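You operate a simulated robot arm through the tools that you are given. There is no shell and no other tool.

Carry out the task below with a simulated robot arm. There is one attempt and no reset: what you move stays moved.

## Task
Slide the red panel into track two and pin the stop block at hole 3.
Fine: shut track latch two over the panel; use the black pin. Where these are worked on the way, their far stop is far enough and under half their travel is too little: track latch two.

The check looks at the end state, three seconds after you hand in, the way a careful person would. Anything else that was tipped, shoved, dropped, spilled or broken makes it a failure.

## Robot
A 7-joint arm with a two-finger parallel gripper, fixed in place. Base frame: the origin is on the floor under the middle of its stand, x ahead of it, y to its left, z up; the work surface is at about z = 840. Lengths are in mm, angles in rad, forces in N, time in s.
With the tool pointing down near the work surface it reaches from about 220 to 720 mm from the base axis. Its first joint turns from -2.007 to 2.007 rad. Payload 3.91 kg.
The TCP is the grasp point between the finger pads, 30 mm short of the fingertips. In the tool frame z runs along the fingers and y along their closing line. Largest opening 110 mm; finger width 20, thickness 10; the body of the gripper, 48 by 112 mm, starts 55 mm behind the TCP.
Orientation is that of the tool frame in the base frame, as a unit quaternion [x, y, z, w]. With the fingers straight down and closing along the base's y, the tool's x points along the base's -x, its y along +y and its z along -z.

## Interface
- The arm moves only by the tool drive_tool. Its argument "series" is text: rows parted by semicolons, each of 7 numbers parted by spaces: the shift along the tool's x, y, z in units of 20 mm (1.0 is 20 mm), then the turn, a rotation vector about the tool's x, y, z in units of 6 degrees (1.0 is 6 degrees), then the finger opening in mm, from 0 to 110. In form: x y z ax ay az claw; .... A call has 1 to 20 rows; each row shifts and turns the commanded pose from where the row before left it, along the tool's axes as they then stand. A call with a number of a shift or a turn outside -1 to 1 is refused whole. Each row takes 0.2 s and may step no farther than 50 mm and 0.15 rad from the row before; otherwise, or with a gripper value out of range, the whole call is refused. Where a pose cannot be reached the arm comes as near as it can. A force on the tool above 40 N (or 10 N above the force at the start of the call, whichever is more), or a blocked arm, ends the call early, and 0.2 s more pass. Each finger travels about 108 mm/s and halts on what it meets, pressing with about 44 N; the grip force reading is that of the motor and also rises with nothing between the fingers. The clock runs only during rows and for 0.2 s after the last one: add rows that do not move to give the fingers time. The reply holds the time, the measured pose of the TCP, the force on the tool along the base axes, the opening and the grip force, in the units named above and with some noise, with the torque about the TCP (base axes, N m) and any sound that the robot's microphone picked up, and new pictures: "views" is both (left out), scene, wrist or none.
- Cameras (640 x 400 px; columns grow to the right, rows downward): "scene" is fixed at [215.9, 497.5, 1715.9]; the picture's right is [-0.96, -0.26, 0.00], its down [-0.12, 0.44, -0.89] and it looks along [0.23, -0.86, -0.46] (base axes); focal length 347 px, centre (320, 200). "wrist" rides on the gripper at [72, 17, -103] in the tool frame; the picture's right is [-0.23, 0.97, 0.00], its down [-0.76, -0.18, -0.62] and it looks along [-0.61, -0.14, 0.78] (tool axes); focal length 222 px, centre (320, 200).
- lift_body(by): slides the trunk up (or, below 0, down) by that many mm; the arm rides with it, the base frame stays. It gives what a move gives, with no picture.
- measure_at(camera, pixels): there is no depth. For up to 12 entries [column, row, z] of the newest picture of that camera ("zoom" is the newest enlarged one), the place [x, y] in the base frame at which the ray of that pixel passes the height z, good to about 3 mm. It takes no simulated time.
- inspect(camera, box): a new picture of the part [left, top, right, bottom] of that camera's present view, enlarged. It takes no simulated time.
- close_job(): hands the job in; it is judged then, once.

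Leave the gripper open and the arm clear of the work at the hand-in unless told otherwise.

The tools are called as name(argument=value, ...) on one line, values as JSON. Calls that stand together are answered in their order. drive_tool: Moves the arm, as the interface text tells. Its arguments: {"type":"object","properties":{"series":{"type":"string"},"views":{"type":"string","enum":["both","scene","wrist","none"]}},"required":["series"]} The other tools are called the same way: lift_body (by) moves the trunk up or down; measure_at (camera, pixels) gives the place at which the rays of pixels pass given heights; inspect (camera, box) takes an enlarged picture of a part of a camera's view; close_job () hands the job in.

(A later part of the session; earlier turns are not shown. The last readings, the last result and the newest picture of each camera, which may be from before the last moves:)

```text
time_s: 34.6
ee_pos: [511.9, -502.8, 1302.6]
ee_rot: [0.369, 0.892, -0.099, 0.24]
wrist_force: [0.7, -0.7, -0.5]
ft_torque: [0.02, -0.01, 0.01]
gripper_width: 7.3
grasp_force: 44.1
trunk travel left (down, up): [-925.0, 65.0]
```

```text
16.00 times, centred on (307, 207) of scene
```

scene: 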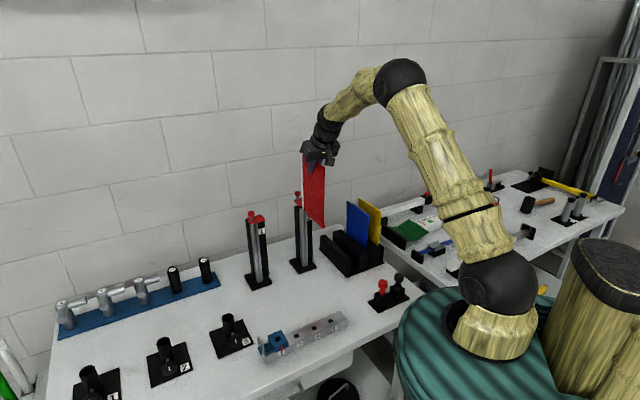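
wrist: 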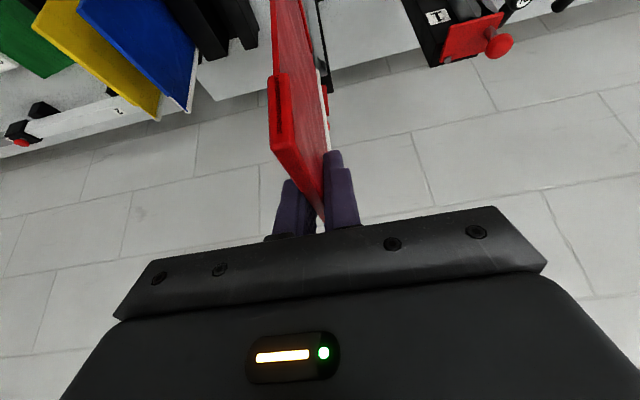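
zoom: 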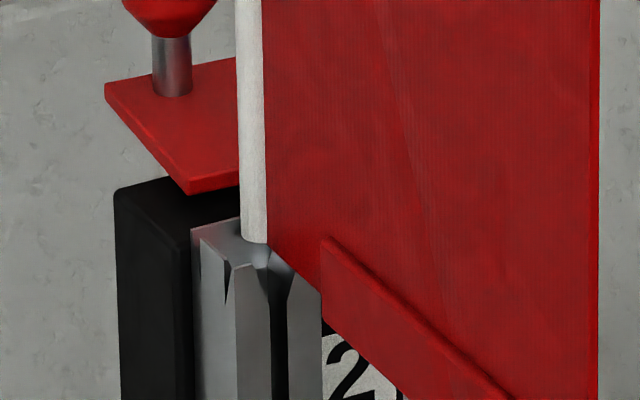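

The bead is now over the channel centre in both views. I'll lower in small steps and watch the force.

drive_tool(series="0.125 0.025 0.2165 0 0 0 0;0.125 0 0.2165 0 0 0 0;0 0 0 0 0 0 0", views="both")

inspect(camera="wrist", box=[310, 30, 350, 110])

inspect(camera="scene", box=[295, 195, 319, 219])

```text
time_s: 35.4
ee_pos: [511.6, -502.0, 1294.6]
ee_rot: [0.369, 0.892, -0.1, 0.241]
wrist_force: [-3.2, 6.5, 10.4]
ft_torque: [0.64, 0.13, 0.16]
gripper_width: 7.3
grasp_force: 44.0
trunk travel left (down, up): [-925.0, 65.0]
```

scene: 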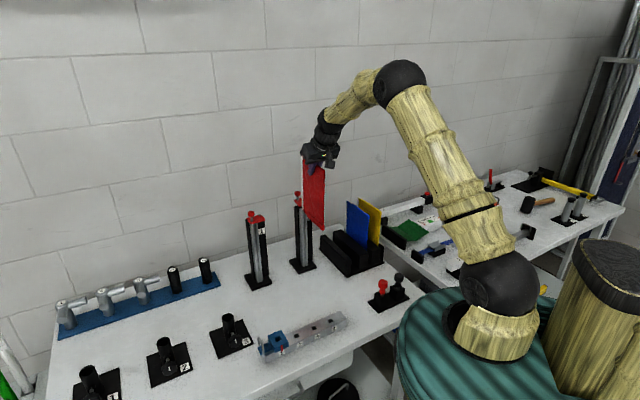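
wrist: 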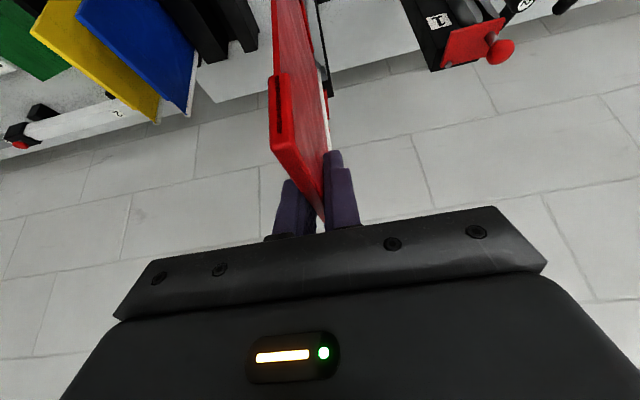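

```text
5.00 times, centred on (330, 70) of wrist
```

zoom: 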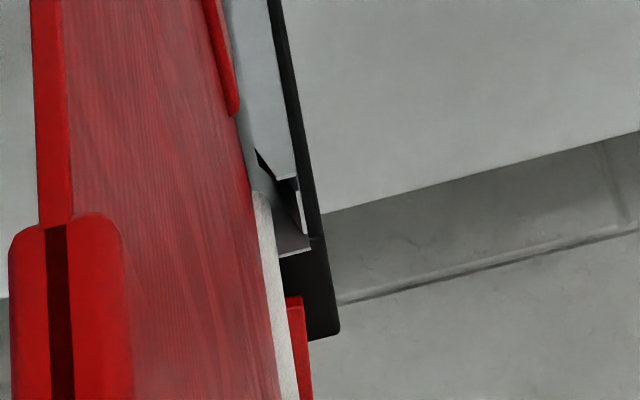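

```text
16.00 times, centred on (307, 207) of scene
```

zoom: 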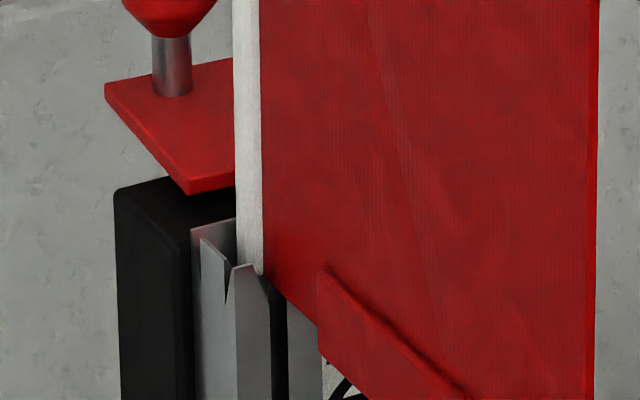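

I feel a contact: the force is up and toward the robot, so the bead bottom rides on the rear chamfer. I'll unload, shift about 3.5 mm toward the robot (+0.6 mm sideways), and lower again.

drive_tool(series="-0.1 0 -0.173 0 0 0 0;0.1516 0.03 -0.0875 0 0 0 0;0.1 0 0.173 0 0 0 0;0.075 0 0.13 0 0 0 0;0 0 0 0 0 0 0", views="both")

inspect(camera="scene", box=[295, 195, 319, 219])

inspect(camera="wrist", box=[310, 30, 350, 110])

```text
time_s: 36.6
ee_pos: [510.4, -499.5, 1289.8]
ee_rot: [0.369, 0.892, -0.099, 0.239]
wrist_force: [1.4, 1.1, -1.1]
ft_torque: [0.23, -0.29, 0.11]
gripper_width: 7.4
grasp_force: 43.5
trunk travel left (down, up): [-925.0, 65.0]
```

scene: 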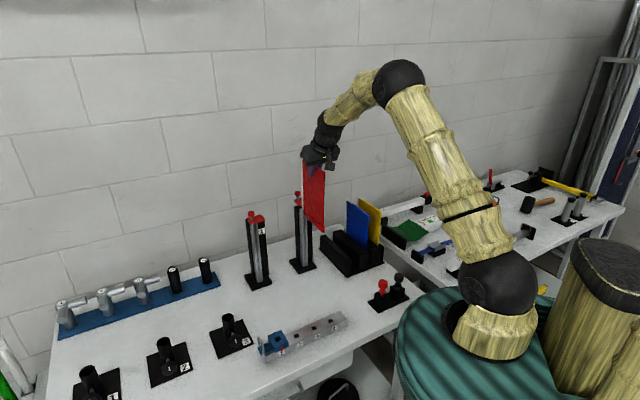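
wrist: 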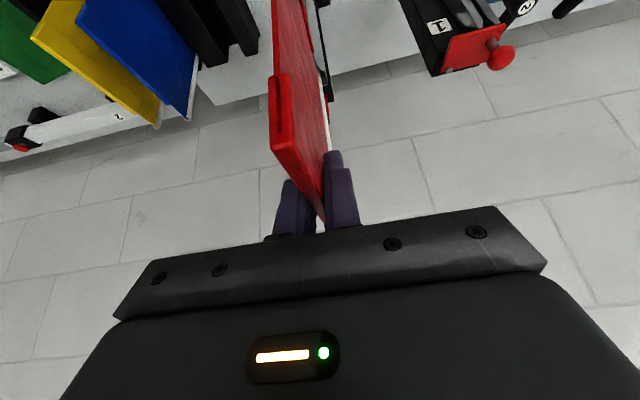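

```text
16.00 times, centred on (307, 207) of scene
```

zoom: 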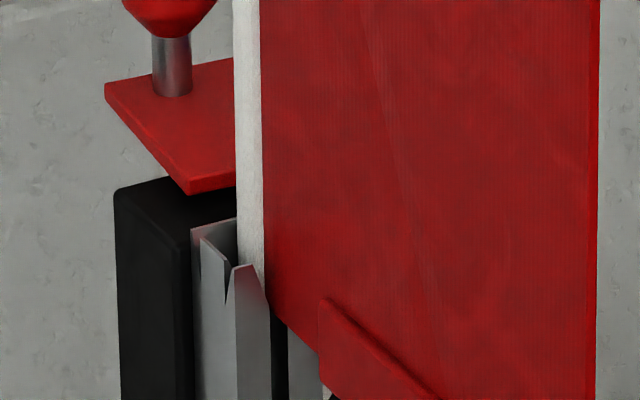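

```text
5.00 times, centred on (330, 70) of wrist
```

zoom: 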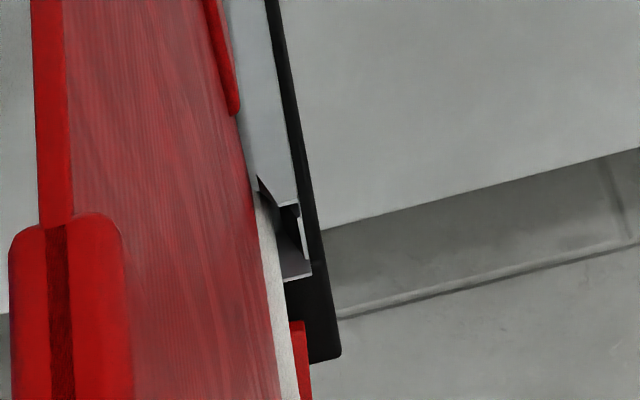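

The bead is in the funnel with only a light sideways load (about 2 N). I'll shift 0.6 mm that way and keep lowering.

drive_tool(series="0.125 0.03 0.2165 0 0 0 0;0.125 0 0.2165 0 0 0 0;0.125 0 0.2165 0 0 0 0;0 0 0 0 0 0 0", views="both")

inspect(camera="scene", box=[295, 195, 319, 219])

```text
time_s: 37.6
ee_pos: [512.0, -500.1, 1273.9]
ee_rot: [0.369, 0.892, -0.099, 0.239]
wrist_force: [0.8, 1.1, -0.6]
ft_torque: [0.21, -0.21, 0.13]
gripper_width: 7.4
grasp_force: 44.0
trunk travel left (down, up): [-925.0, 65.0]
```

scene: 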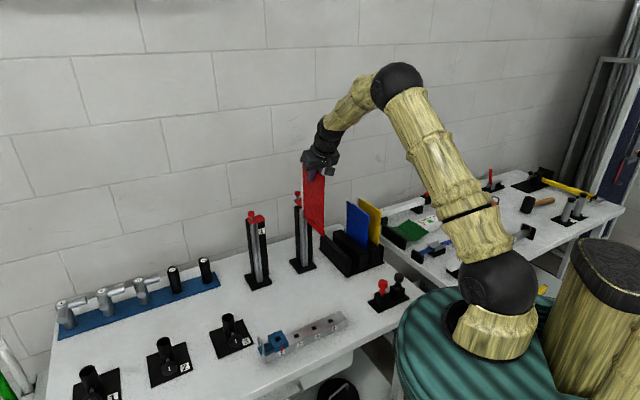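
wrist: 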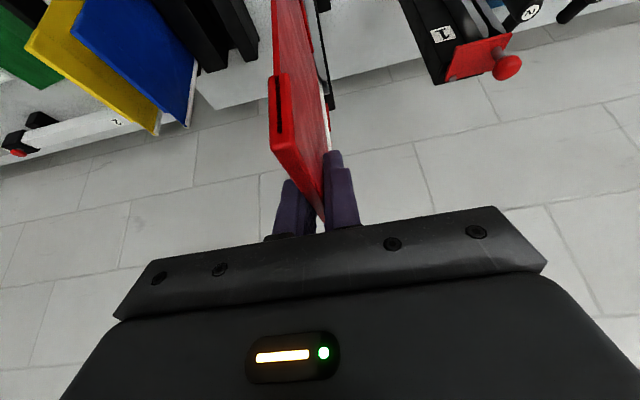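

```text
16.00 times, centred on (307, 207) of scene
```

zoom: 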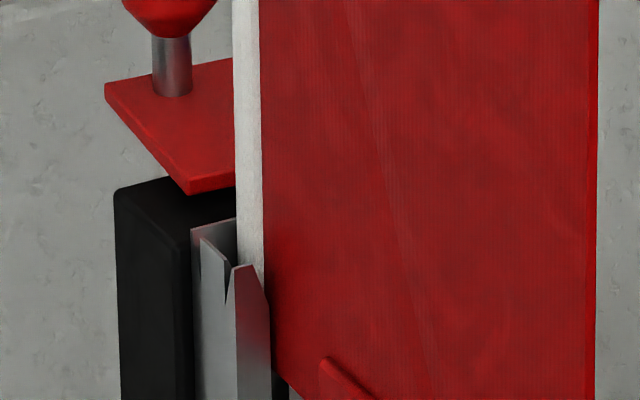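

The bead is about 29 mm into the channel with light forces. I'll continue down 60 mm in 10 mm steps.

drive_tool(series="0.25 0.02 0.433 0 0 0 0;0.25 0 0.433 0 0 0 0;0.25 0 0.433 0 0 0 0;0.25 0 0.433 0 0 0 0;0.25 0 0.433 0 0 0 0;0.25 0 0.433 0 0 0 0;0 0 0 0 0 0 0", views="scene")

inspect(camera="scene", box=[280, 170, 340, 280])

```text
time_s: 39.2
ee_pos: [512.6, -499.2, 1215.5]
ee_rot: [0.37, 0.892, -0.099, 0.239]
wrist_force: [1.6, 1.0, -1.0]
ft_torque: [0.14, -0.13, 0.16]
gripper_width: 7.6
grasp_force: 43.7
trunk travel left (down, up): [-925.0, 65.0]
```

scene: 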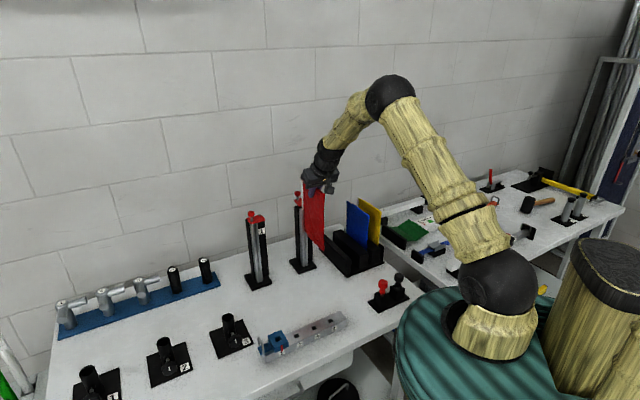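

```text
3.64 times, centred on (310, 225) of scene
```

zoom: 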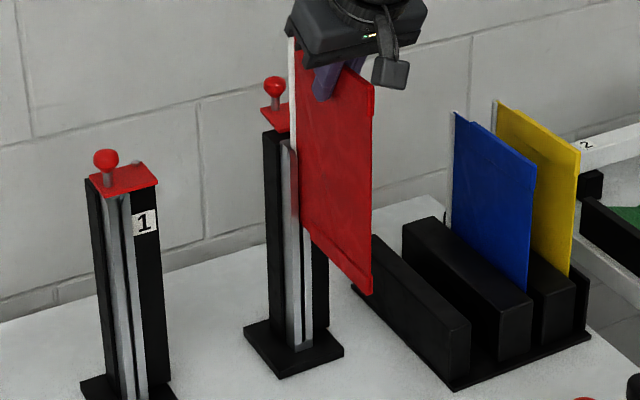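

It is sliding well. I'll lower another 130 mm.

drive_tool(series="0.25 0.01 0.433 0 0 0 0;0.25 0.01 0.433 0 0 0 0;0.25 0 0.433 0 0 0 0;0.25 0 0.433 0 0 0 0;0.25 0 0.433 0 0 0 0;0.25 0 0.433 0 0 0 0;0.25 0 0.433 0 0 0 0;0.25 0 0.433 0 0 0 0;0.25 0 0.433 0 0 0 0;0.25 0 0.433 0 0 0 0;0.25 0 0.433 0 0 0 0;0.25 0 0.433 0 0 0 0;0.25 0 0.433 0 0 0 0;0 0 0 0 0 0 0", views="both")

inspect(camera="scene", box=[280, 180, 350, 290])

```text
time_s: 42.2
ee_pos: [513.1, -498.4, 1083.1]
ee_rot: [0.37, 0.893, -0.098, 0.239]
wrist_force: [1.4, 1.3, -1.2]
ft_torque: [0.1, -0.04, 0.1]
gripper_width: 7.4
grasp_force: 44.5
trunk travel left (down, up): [-925.0, 65.0]
```

scene: 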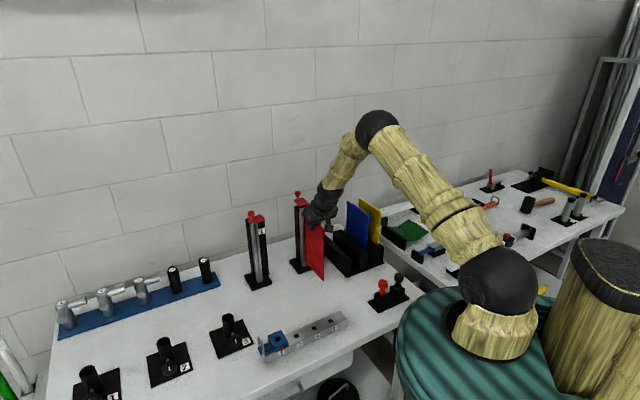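
wrist: 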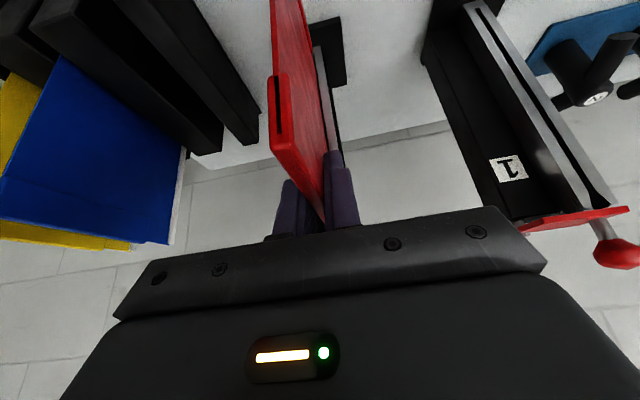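

```text
3.64 times, centred on (315, 235) of scene
```

zoom: 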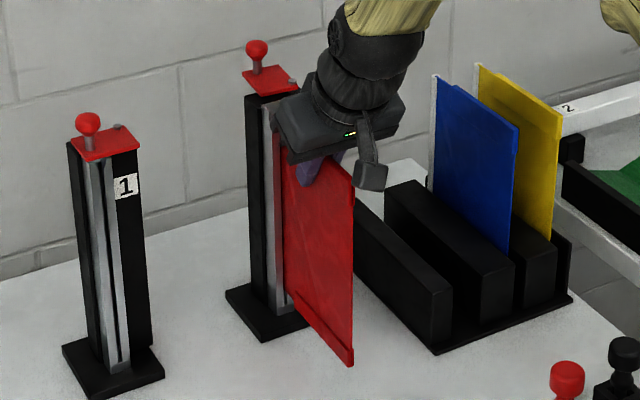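

It is nearly seated. I'll go down in 5 mm steps until I feel the bottom.

drive_tool(series="0.125 0 0.2165 0 0 0 0;0.125 0 0.2165 0 0 0 0;0.125 0 0.2165 0 0 0 0;0.125 0 0.2165 0 0 0 0;0 0 0 0 0 0 0", views="scene")

```text
time_s: 43.4
ee_pos: [510.5, -498.7, 1069.3]
ee_rot: [0.37, 0.891, -0.101, 0.242]
wrist_force: [-1.7, 5.8, 18.2]
ft_torque: [-0.11, -0.33, 0.22]
gripper_width: 7.1
grasp_force: 43.7
trunk travel left (down, up): [-925.0, 65.0]
```

scene: 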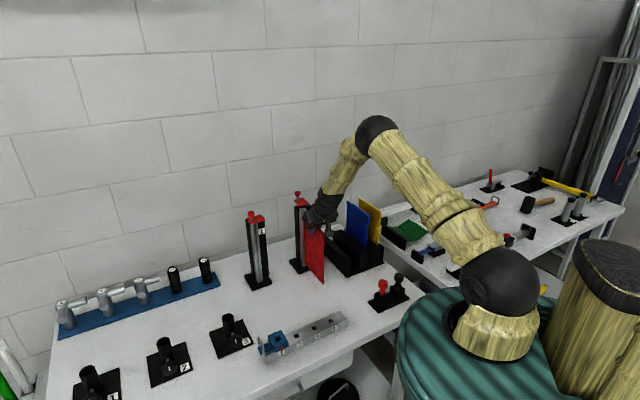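

Contact at about 18 N upward. I'll enlarge the bottom and top of the track to see whether it is seated.

inspect(camera="scene", box=[285, 245, 330, 290])

inspect(camera="scene", box=[285, 185, 340, 235])

```text
8.89 times, centred on (308, 268) of scene
```

zoom: 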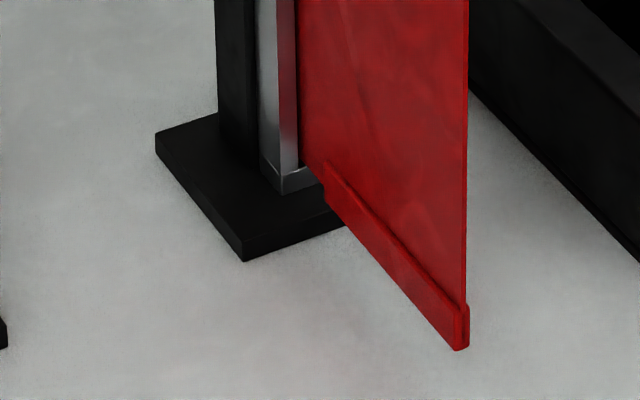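

```text
8.00 times, centred on (312, 210) of scene
```

zoom: 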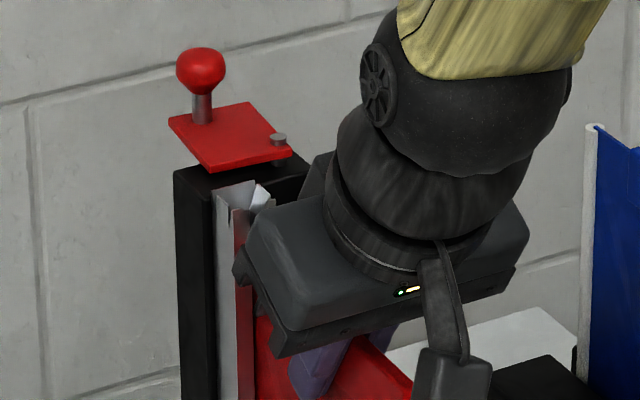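

The panel's lower edge looks down at the slot's end collar. To make sure it is the stop and not a jam, I'll press 4 mm more and compare height with force.

drive_tool(series="0.1 0 0.173 0 0 0 0;0 0 0 0 0 0 0", views="scene")

inspect(camera="scene", box=[295, 250, 325, 275])

```text
time_s: 44.0
ee_pos: [510.1, -498.7, 1067.1]
ee_rot: [0.369, 0.891, -0.102, 0.245]
wrist_force: [-0.6, 4.9, 37.0]
ft_torque: [-0.15, -0.4, 0.26]
gripper_width: 7.0
grasp_force: 43.8
trunk travel left (down, up): [-925.0, 65.0]
```

scene: 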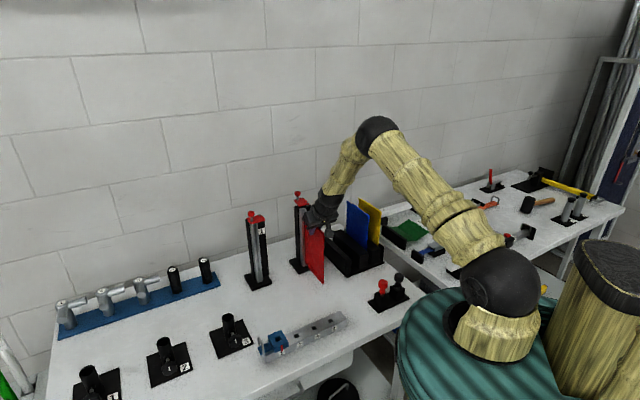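

```text
16.00 times, centred on (310, 262) of scene
```

zoom: 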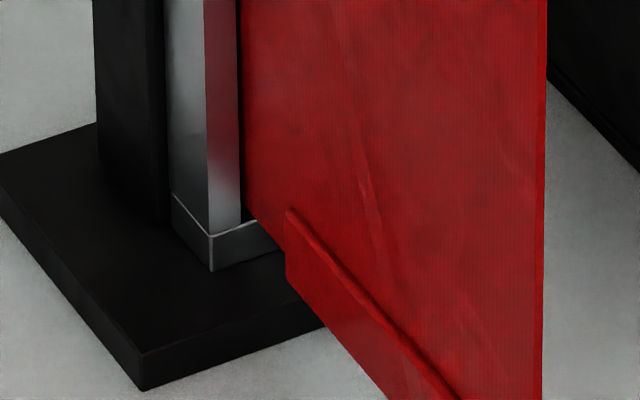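

Force rose to 37 N over 2 mm, so it is on a firm stop. I'll relax the push by 8 mm of command, open the fingers, and see that the panel stays.

drive_tool(series="-0.2 0 -0.346 0 0 0 0;0 0 0 0 0 0 0;0 0 0 0 0 0 15;0 0 0 0 0 0 30;0 0 0 0 0 0 40;0 0 0 0 0 0 40", views="both")

inspect(camera="scene", box=[295, 250, 325, 275])

```text
time_s: 45.4
ee_pos: [511.2, -499.9, 1068.8]
ee_rot: [0.37, 0.892, -0.099, 0.239]
wrist_force: [-0.3, 0.1, 0.3]
ft_torque: [-0.02, 0.02, 0.0]
gripper_width: 40.1
grasp_force: 0.1
trunk travel left (down, up): [-925.0, 65.0]
```

scene: 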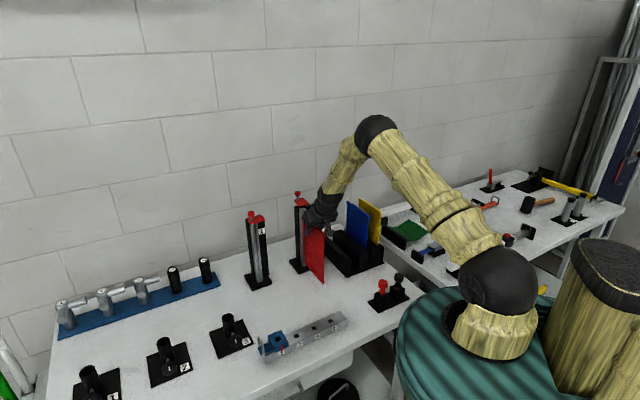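
wrist: 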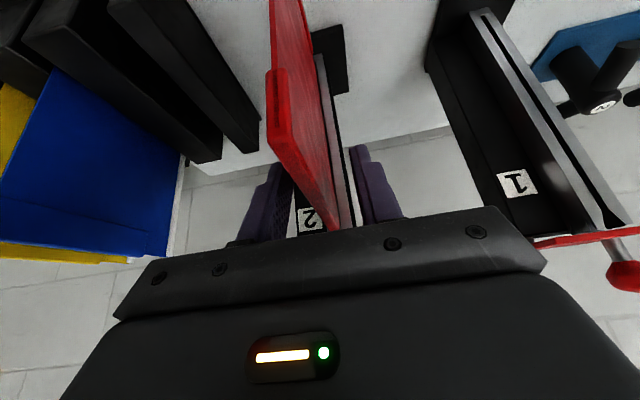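

```text
16.00 times, centred on (310, 262) of scene
```

zoom: 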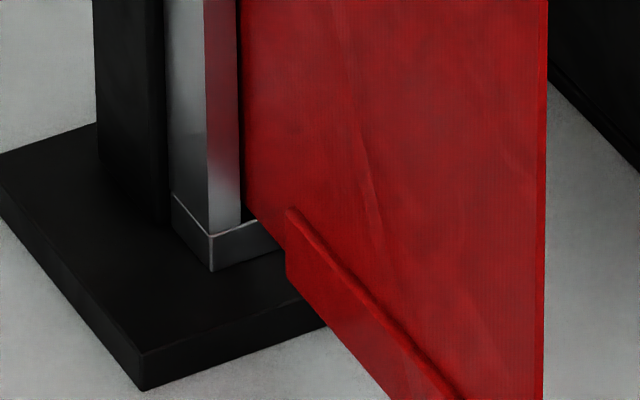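

The panel stays put in the track. I'll back off along the tool axis, tilt to 42° again, and move to a stand-off before the latch knob, now near (604,-612,1141).

drive_tool(series="0 0 -1 0 0 0 50;0 0 -1 0 0 0 50;0 0 -1 0 0 0 50;0 0 -1 0 0 0 60;0 0 -1 0 0 0 60;0 0 -1 0 0 0 60;0 0 0 0 -1 0 60;0 0 0 0 -1 0 60;-0.934 -0.096 0.381 0 0 0 60;-0.934 -0.096 0.381 0 0 0 60;-0.934 -0.096 0.381 0 0 0 60;-0.934 -0.096 0.381 0 0 0 60;-0.934 -0.096 0.381 0 0 0 60;-0.934 -0.096 0.381 0 0 0 60;-0.934 -0.096 0.381 0 0 0 60;0 0 0 0 0 0 60", views="both")

inspect(camera="scene", box=[285, 185, 335, 225])

inspect(camera="wrist", box=[220, 40, 420, 190])

```text
time_s: 48.8
ee_pos: [553.3, -562.0, 1221.6]
ee_rot: [0.358, 0.863, -0.137, 0.33]
wrist_force: [0.2, 0.6, -0.2]
ft_torque: [0.03, 0.03, 0.02]
gripper_width: 60.2
grasp_force: 0.0
trunk travel left (down, up): [-925.0, 65.0]
```

scene: 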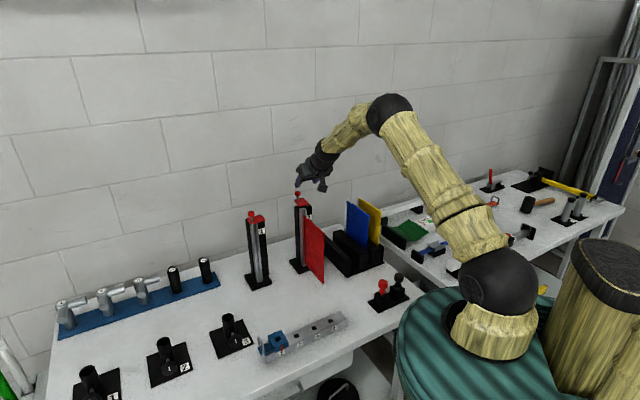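
wrist: 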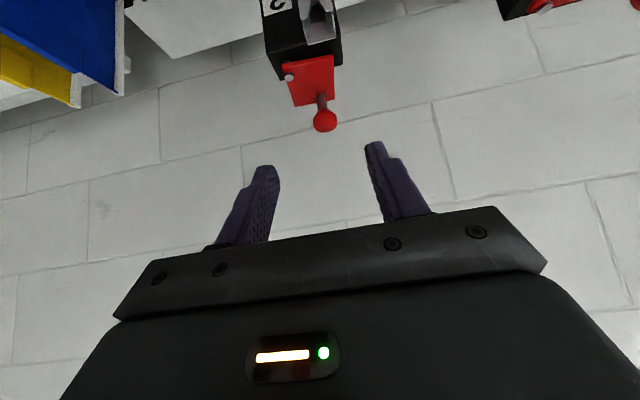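

```text
10.00 times, centred on (310, 205) of scene
```

zoom: 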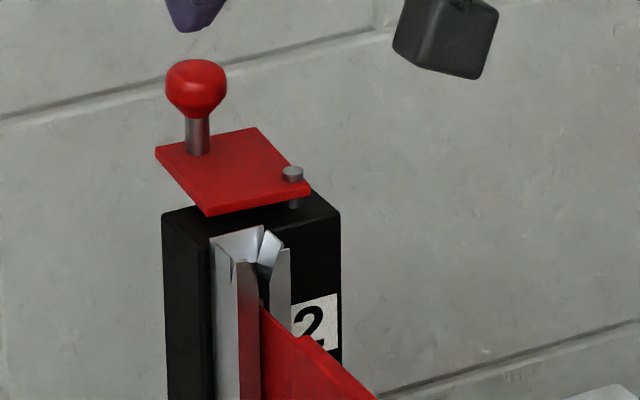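

```text
2.67 times, centred on (320, 115) of wrist
```

zoom: 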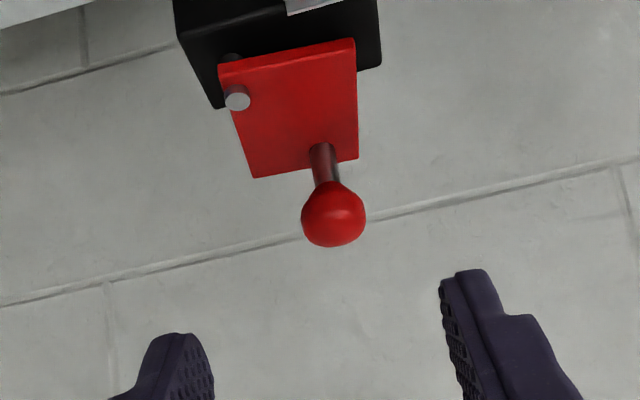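

I'll measure how far down the panel's top sits at the slot, to double-check seating.

measure_at(camera="scene", pixels=[[304.2, 215.8, 1075], [304.2, 215.8, 1085], [304.2, 215.8, 1095], [305.7, 263.0, 860], [305.7, 263.0, 866], [305.7, 263.0, 872], [297.6, 194.0, 1141], [298, 200.5, 1113]])

inspect(camera="scene", box=[296, 200, 316, 225])

inspect(camera="scene", box=[298, 254, 314, 270])

```text
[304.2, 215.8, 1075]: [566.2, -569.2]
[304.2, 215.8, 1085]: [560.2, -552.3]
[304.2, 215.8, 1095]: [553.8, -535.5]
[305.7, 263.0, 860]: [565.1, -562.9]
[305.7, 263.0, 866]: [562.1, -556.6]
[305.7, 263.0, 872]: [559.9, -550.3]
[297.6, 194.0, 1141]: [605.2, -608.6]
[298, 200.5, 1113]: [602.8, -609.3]
```

```text
16.00 times, centred on (306, 212) of scene
```

zoom: 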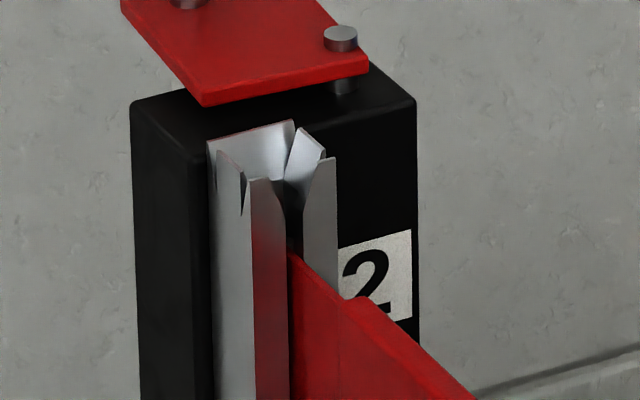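

```text
16.00 times, centred on (306, 262) of scene
```

zoom: 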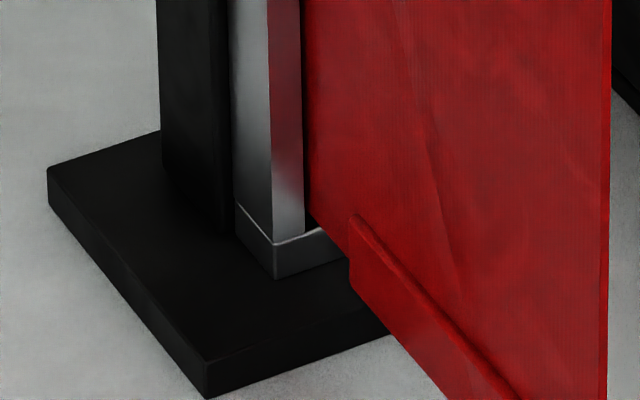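

The panel spans about z 865 to 1082 in the track, sitting on the stop with its top below the mouth. Now I'll measure the knob for re-gripping.

measure_at(camera="wrist", pixels=[[324.9, 119.9, 1141], [324.9, 119.9, 1143], [324.9, 119.9, 1139]])

```text
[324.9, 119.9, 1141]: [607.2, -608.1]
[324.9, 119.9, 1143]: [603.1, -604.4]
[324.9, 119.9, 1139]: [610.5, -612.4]
```

The knob is at (605.5,-608.5,1141). I'll advance 92 mm along the tool axis with a 4 mm sideways trim, and check before closing.

drive_tool(series="0.02 0.04 0.9 0 0 0 60;0.02 0.04 0.9 0 0 0 60;0.02 0.04 0.9 0 0 0 60;0.02 0.04 0.9 0 0 0 60;0.02 0.04 0.98 0 0 0 60;0 0 0 0 0 0 60", views="both")

inspect(camera="wrist", box=[220, 80, 420, 230])

inspect(camera="scene", box=[280, 180, 330, 220])

```text
time_s: 50.2
ee_pos: [598.2, -599.3, 1150.6]
ee_rot: [0.358, 0.862, -0.137, 0.331]
wrist_force: [0.4, 0.3, 0.1]
ft_torque: [-0.03, 0.01, 0.01]
gripper_width: 60.1
grasp_force: 0.0
trunk travel left (down, up): [-925.0, 65.0]
```

scene: 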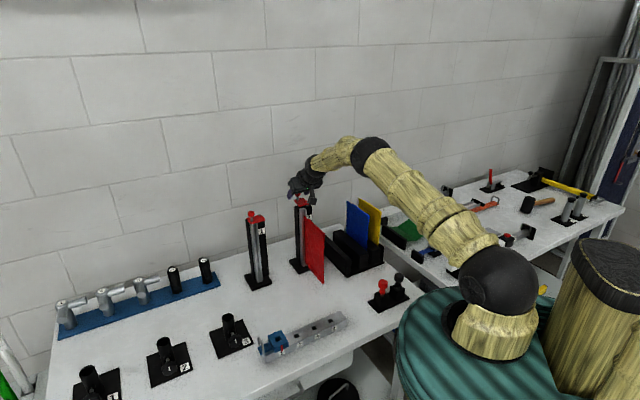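
wrist: 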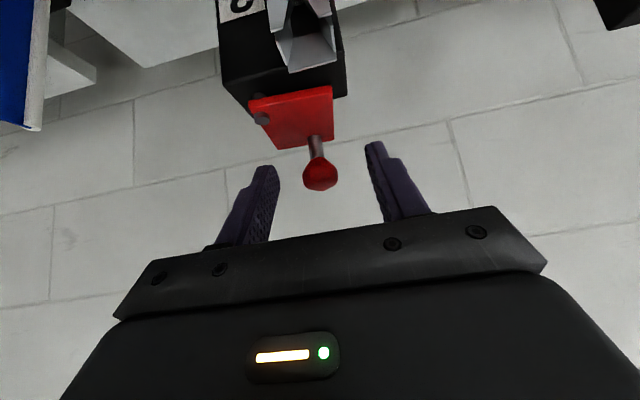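

```text
2.67 times, centred on (320, 155) of wrist
```

zoom: 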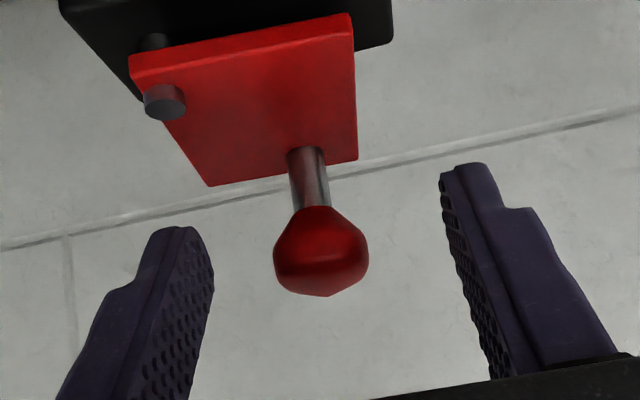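

```text
10.00 times, centred on (305, 200) of scene
```

zoom: 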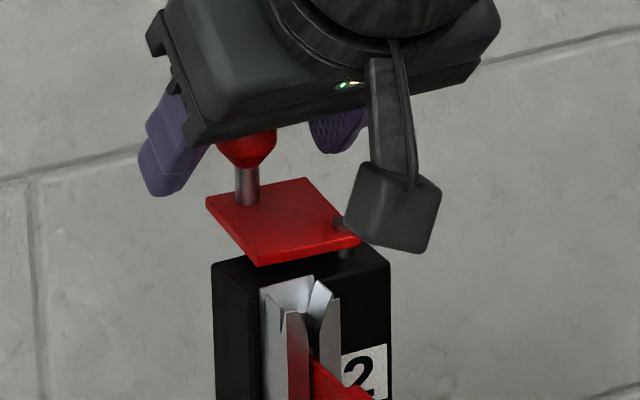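

The knob is centred. I'll grip it and start the arc back, toward +e1 and the robot, to close the latch.

drive_tool(series="0 0 0 0 0 0 40;0 0 0 0 0 0 25;0 0 0 0 0 0 20;0 0 0 0 0 0 20;0.117 0.2325 -0.106 0 0 0 20;0.1386 0.2105 -0.1255 0 0 0 20;0.1575 0.184 -0.1426 0 0 0 20;0.174 0.1545 -0.1577 0 0 0 20;0 0 0 0 0 0 20", views="both")

inspect(camera="scene", box=[280, 180, 330, 220])

inspect(camera="wrist", box=[220, 80, 420, 230])

```text
time_s: 52.2
ee_pos: [597.9, -579.5, 1149.9]
ee_rot: [0.358, 0.862, -0.137, 0.331]
wrist_force: [-6.1, -11.2, -2.8]
ft_torque: [-0.29, 0.05, 0.19]
gripper_width: 23.2
grasp_force: 44.5
trunk travel left (down, up): [-925.0, 65.0]
```

scene: 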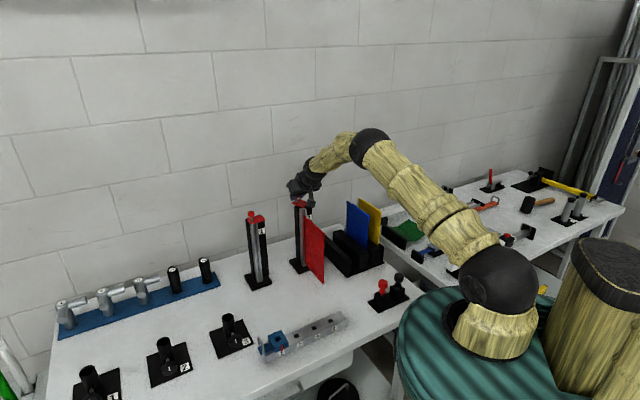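
wrist: 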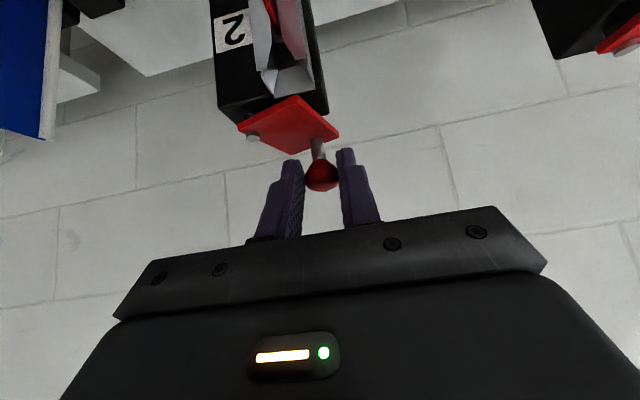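

```text
10.00 times, centred on (305, 200) of scene
```

zoom: 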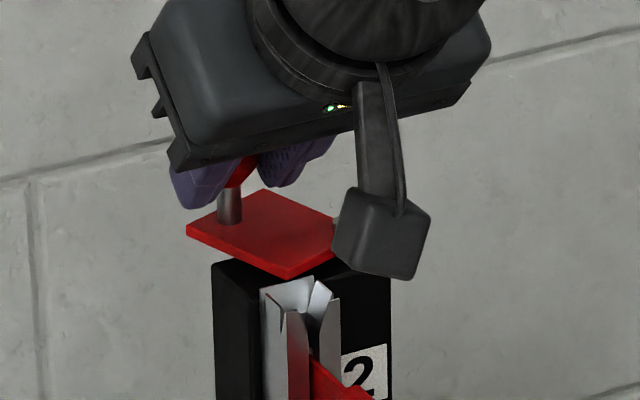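

```text
2.67 times, centred on (320, 155) of wrist
```

zoom: 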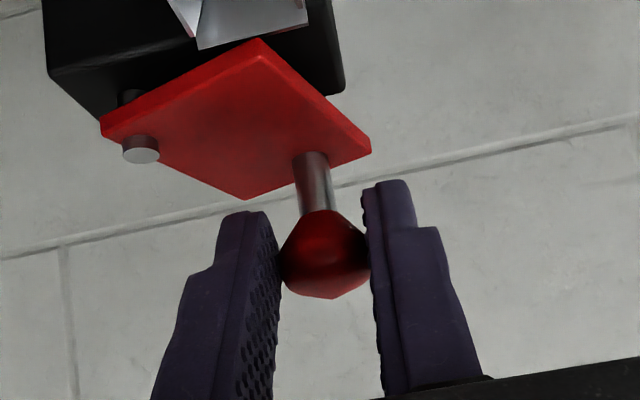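

It's closing. I'll continue along the arc.

drive_tool(series="0.1875 0.1225 -0.1698 0 0 0 20;0.198 0.0885 -0.179 0 0 0 20;0.205 0.053 -0.1855 0 0 0 20;0.208 0.0165 -0.188 0 0 0 20;0 0 0 0 0 0 20", views="both")

inspect(camera="wrist", box=[220, 80, 420, 230])

inspect(camera="scene", box=[280, 180, 330, 220])

```text
time_s: 53.4
ee_pos: [588.5, -558.5, 1149.9]
ee_rot: [0.357, 0.863, -0.136, 0.331]
wrist_force: [1.5, -10.5, -4.4]
ft_torque: [-0.21, -0.17, 0.22]
gripper_width: 23.1
grasp_force: 45.4
trunk travel left (down, up): [-925.0, 65.0]
```

scene: 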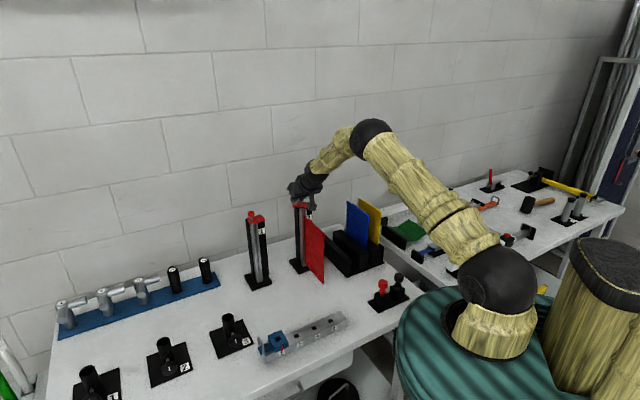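
wrist: 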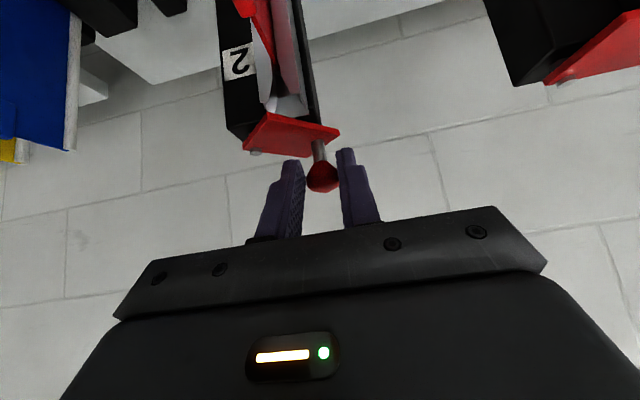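

```text
2.67 times, centred on (320, 155) of wrist
```

zoom: 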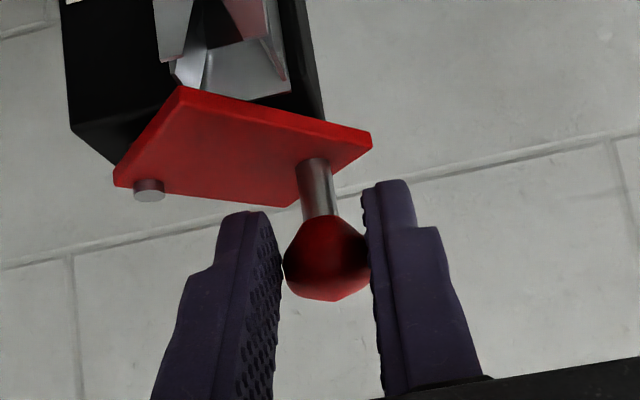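

```text
10.00 times, centred on (305, 200) of scene
```

zoom: 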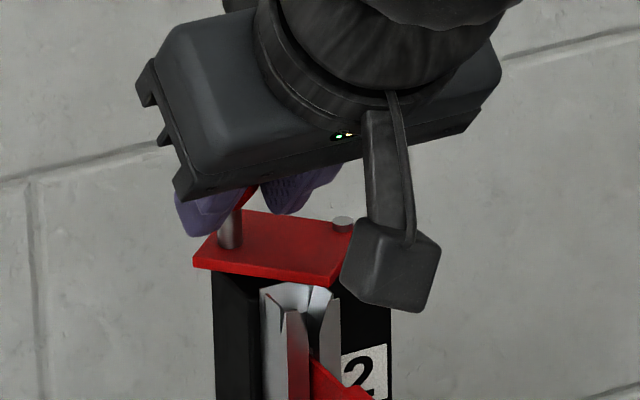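

About 55° back. I'll continue to the closed stop.

drive_tool(series="0.208 -0.0205 -0.188 0 0 0 20;0.204 -0.0565 -0.185 0 0 0 20;0.197 -0.0925 -0.178 0 0 0 20;0.1864 -0.126 -0.1688 0 0 0 20;0 0 0 0 0 0 20", views="both")

inspect(camera="wrist", box=[220, 80, 420, 230])

inspect(camera="scene", box=[280, 180, 330, 220])

```text
time_s: 54.6
ee_pos: [573.3, -543.0, 1151.0]
ee_rot: [0.355, 0.864, -0.136, 0.33]
wrist_force: [9.1, 12.6, -1.1]
ft_torque: [-0.08, -0.21, 0.39]
gripper_width: 22.3
grasp_force: 44.9
trunk travel left (down, up): [-925.0, 65.0]
```

scene: 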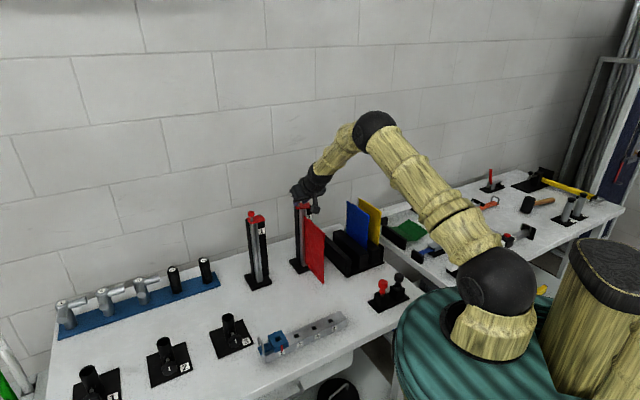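
wrist: 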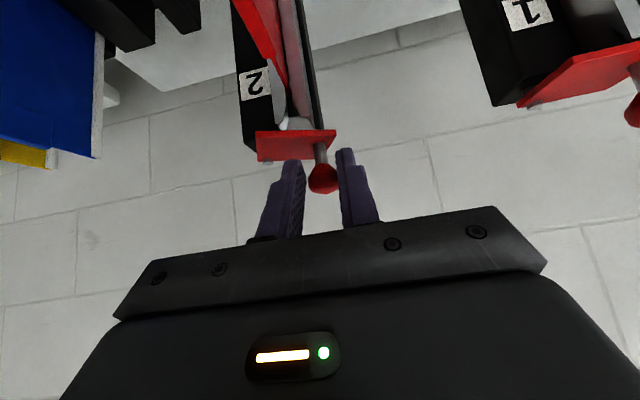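

```text
2.67 times, centred on (320, 155) of wrist
```

zoom: 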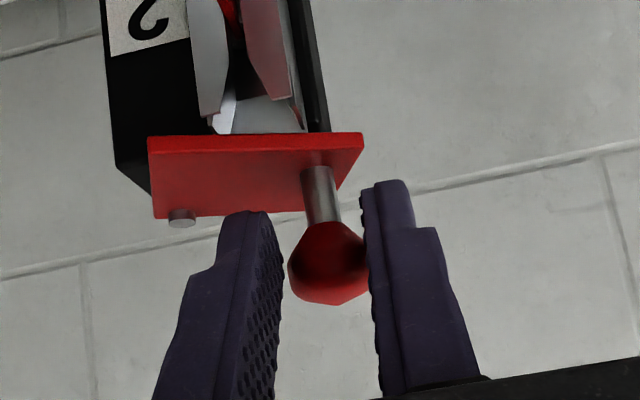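

```text
10.00 times, centred on (305, 200) of scene
```

zoom: 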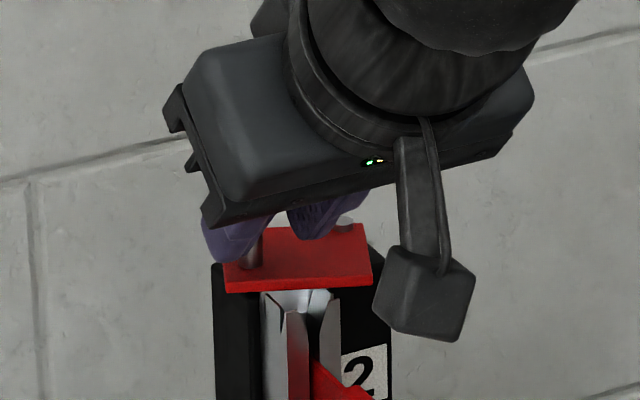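

The knob is slipping toward the fingertips, with about 20° left. I'll open, see exactly where the knob is, and re-grip.

drive_tool(series="0 0 0 0 0 0 40;0 0 0 0 0 0 60;0 0 0 0 0 0 60", views="both")

inspect(camera="wrist", box=[220, 80, 420, 230])

inspect(camera="scene", box=[280, 180, 330, 220])

```text
time_s: 55.4
ee_pos: [569.2, -547.7, 1150.6]
ee_rot: [0.357, 0.863, -0.137, 0.331]
wrist_force: [-0.8, 0.2, -0.5]
ft_torque: [0.01, 0.01, -0.01]
gripper_width: 59.8
grasp_force: 0.1
trunk travel left (down, up): [-925.0, 65.0]
```

scene: 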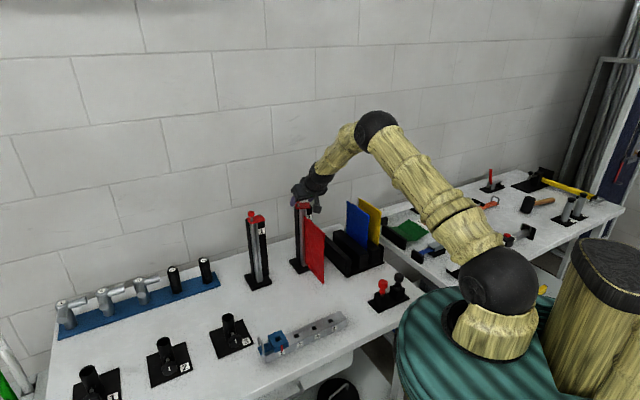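
wrist: 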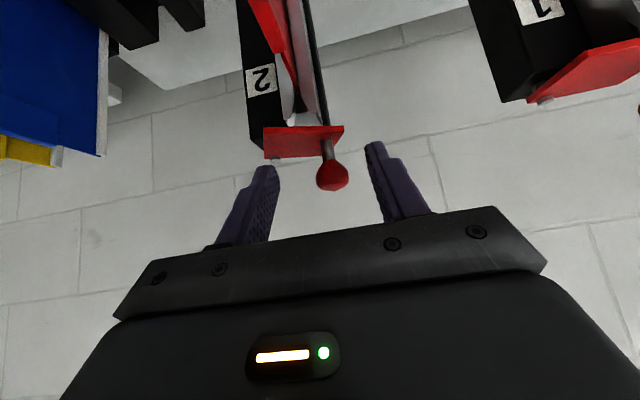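

```text
2.67 times, centred on (320, 155) of wrist
```

zoom: 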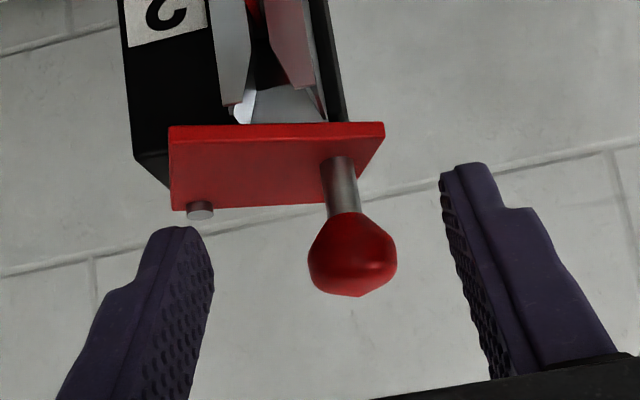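

```text
10.00 times, centred on (305, 200) of scene
```

zoom: 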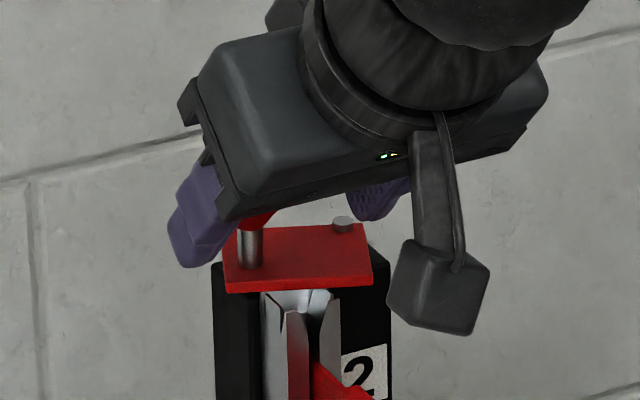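

measure_at(camera="scene", pixels=[[298.0, 206.4, 1113], [295.5, 208.6, 1113], [300.5, 202.7, 1113], [310.2, 207.7, 1113], [307, 202.5, 1113]])

measure_at(camera="wrist", pixels=[[332, 176.3, 1141], [332, 176.3, 1139]])

```text
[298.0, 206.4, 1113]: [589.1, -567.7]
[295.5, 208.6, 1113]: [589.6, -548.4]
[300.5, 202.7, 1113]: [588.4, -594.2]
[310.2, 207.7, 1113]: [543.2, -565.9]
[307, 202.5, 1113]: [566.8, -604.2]
```

```text
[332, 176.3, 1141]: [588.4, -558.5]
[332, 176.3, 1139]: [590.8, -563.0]
```

The knob is at about (589,-565), some 20° from closed. I'll re-centre on it, grip, and finish the arc.

drive_tool(series="-0.375 0.11 0.375 0 0 0 60;-0.375 0.11 0.375 0 0 0 60;0 0 0 0 0 0 40;0 0 0 0 0 0 25;0 0 0 0 0 0 20;0 0 0 0 0 0 20;0.2027 -0.0655 -0.1835 0 0 0 20;0.1945 -0.1005 -0.176 0 0 0 20;0.183 -0.134 -0.166 0 0 0 20;0 0 0 0 0 0 20", views="both")

inspect(camera="wrist", box=[220, 80, 420, 230])

inspect(camera="scene", box=[280, 180, 330, 220])

```text
time_s: 57.6
ee_pos: [575.4, -550.6, 1148.7]
ee_rot: [0.356, 0.863, -0.137, 0.331]
wrist_force: [13.5, 8.3, 1.2]
ft_torque: [0.03, -0.24, 0.59]
gripper_width: 23.1
grasp_force: 44.3
trunk travel left (down, up): [-925.0, 65.0]
```

scene: 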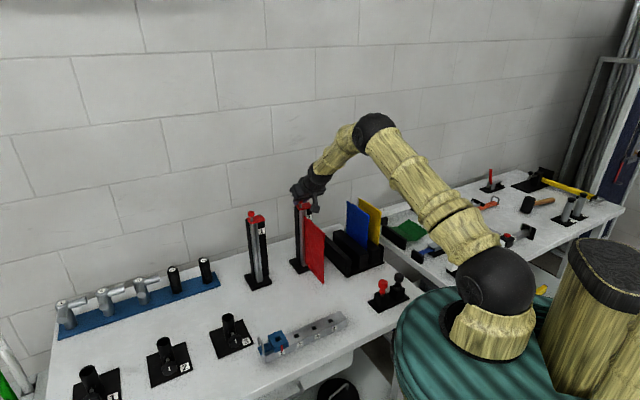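
wrist: 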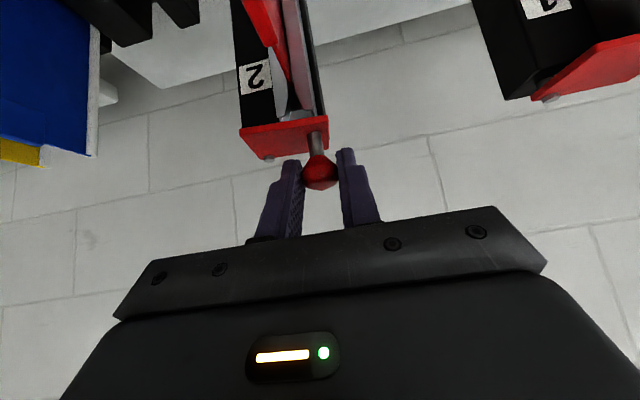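

```text
2.67 times, centred on (320, 155) of wrist
```

zoom: 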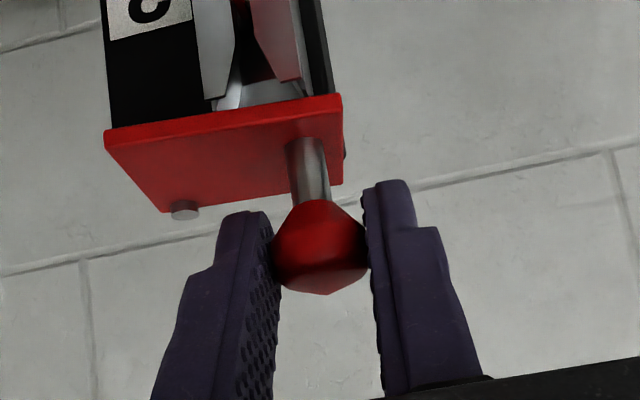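

```text
10.00 times, centred on (305, 200) of scene
```

zoom: 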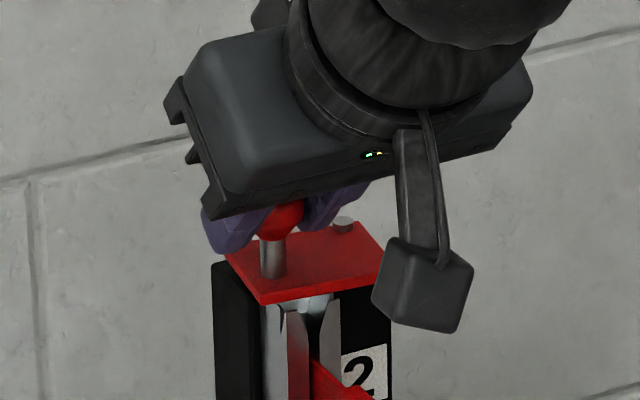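

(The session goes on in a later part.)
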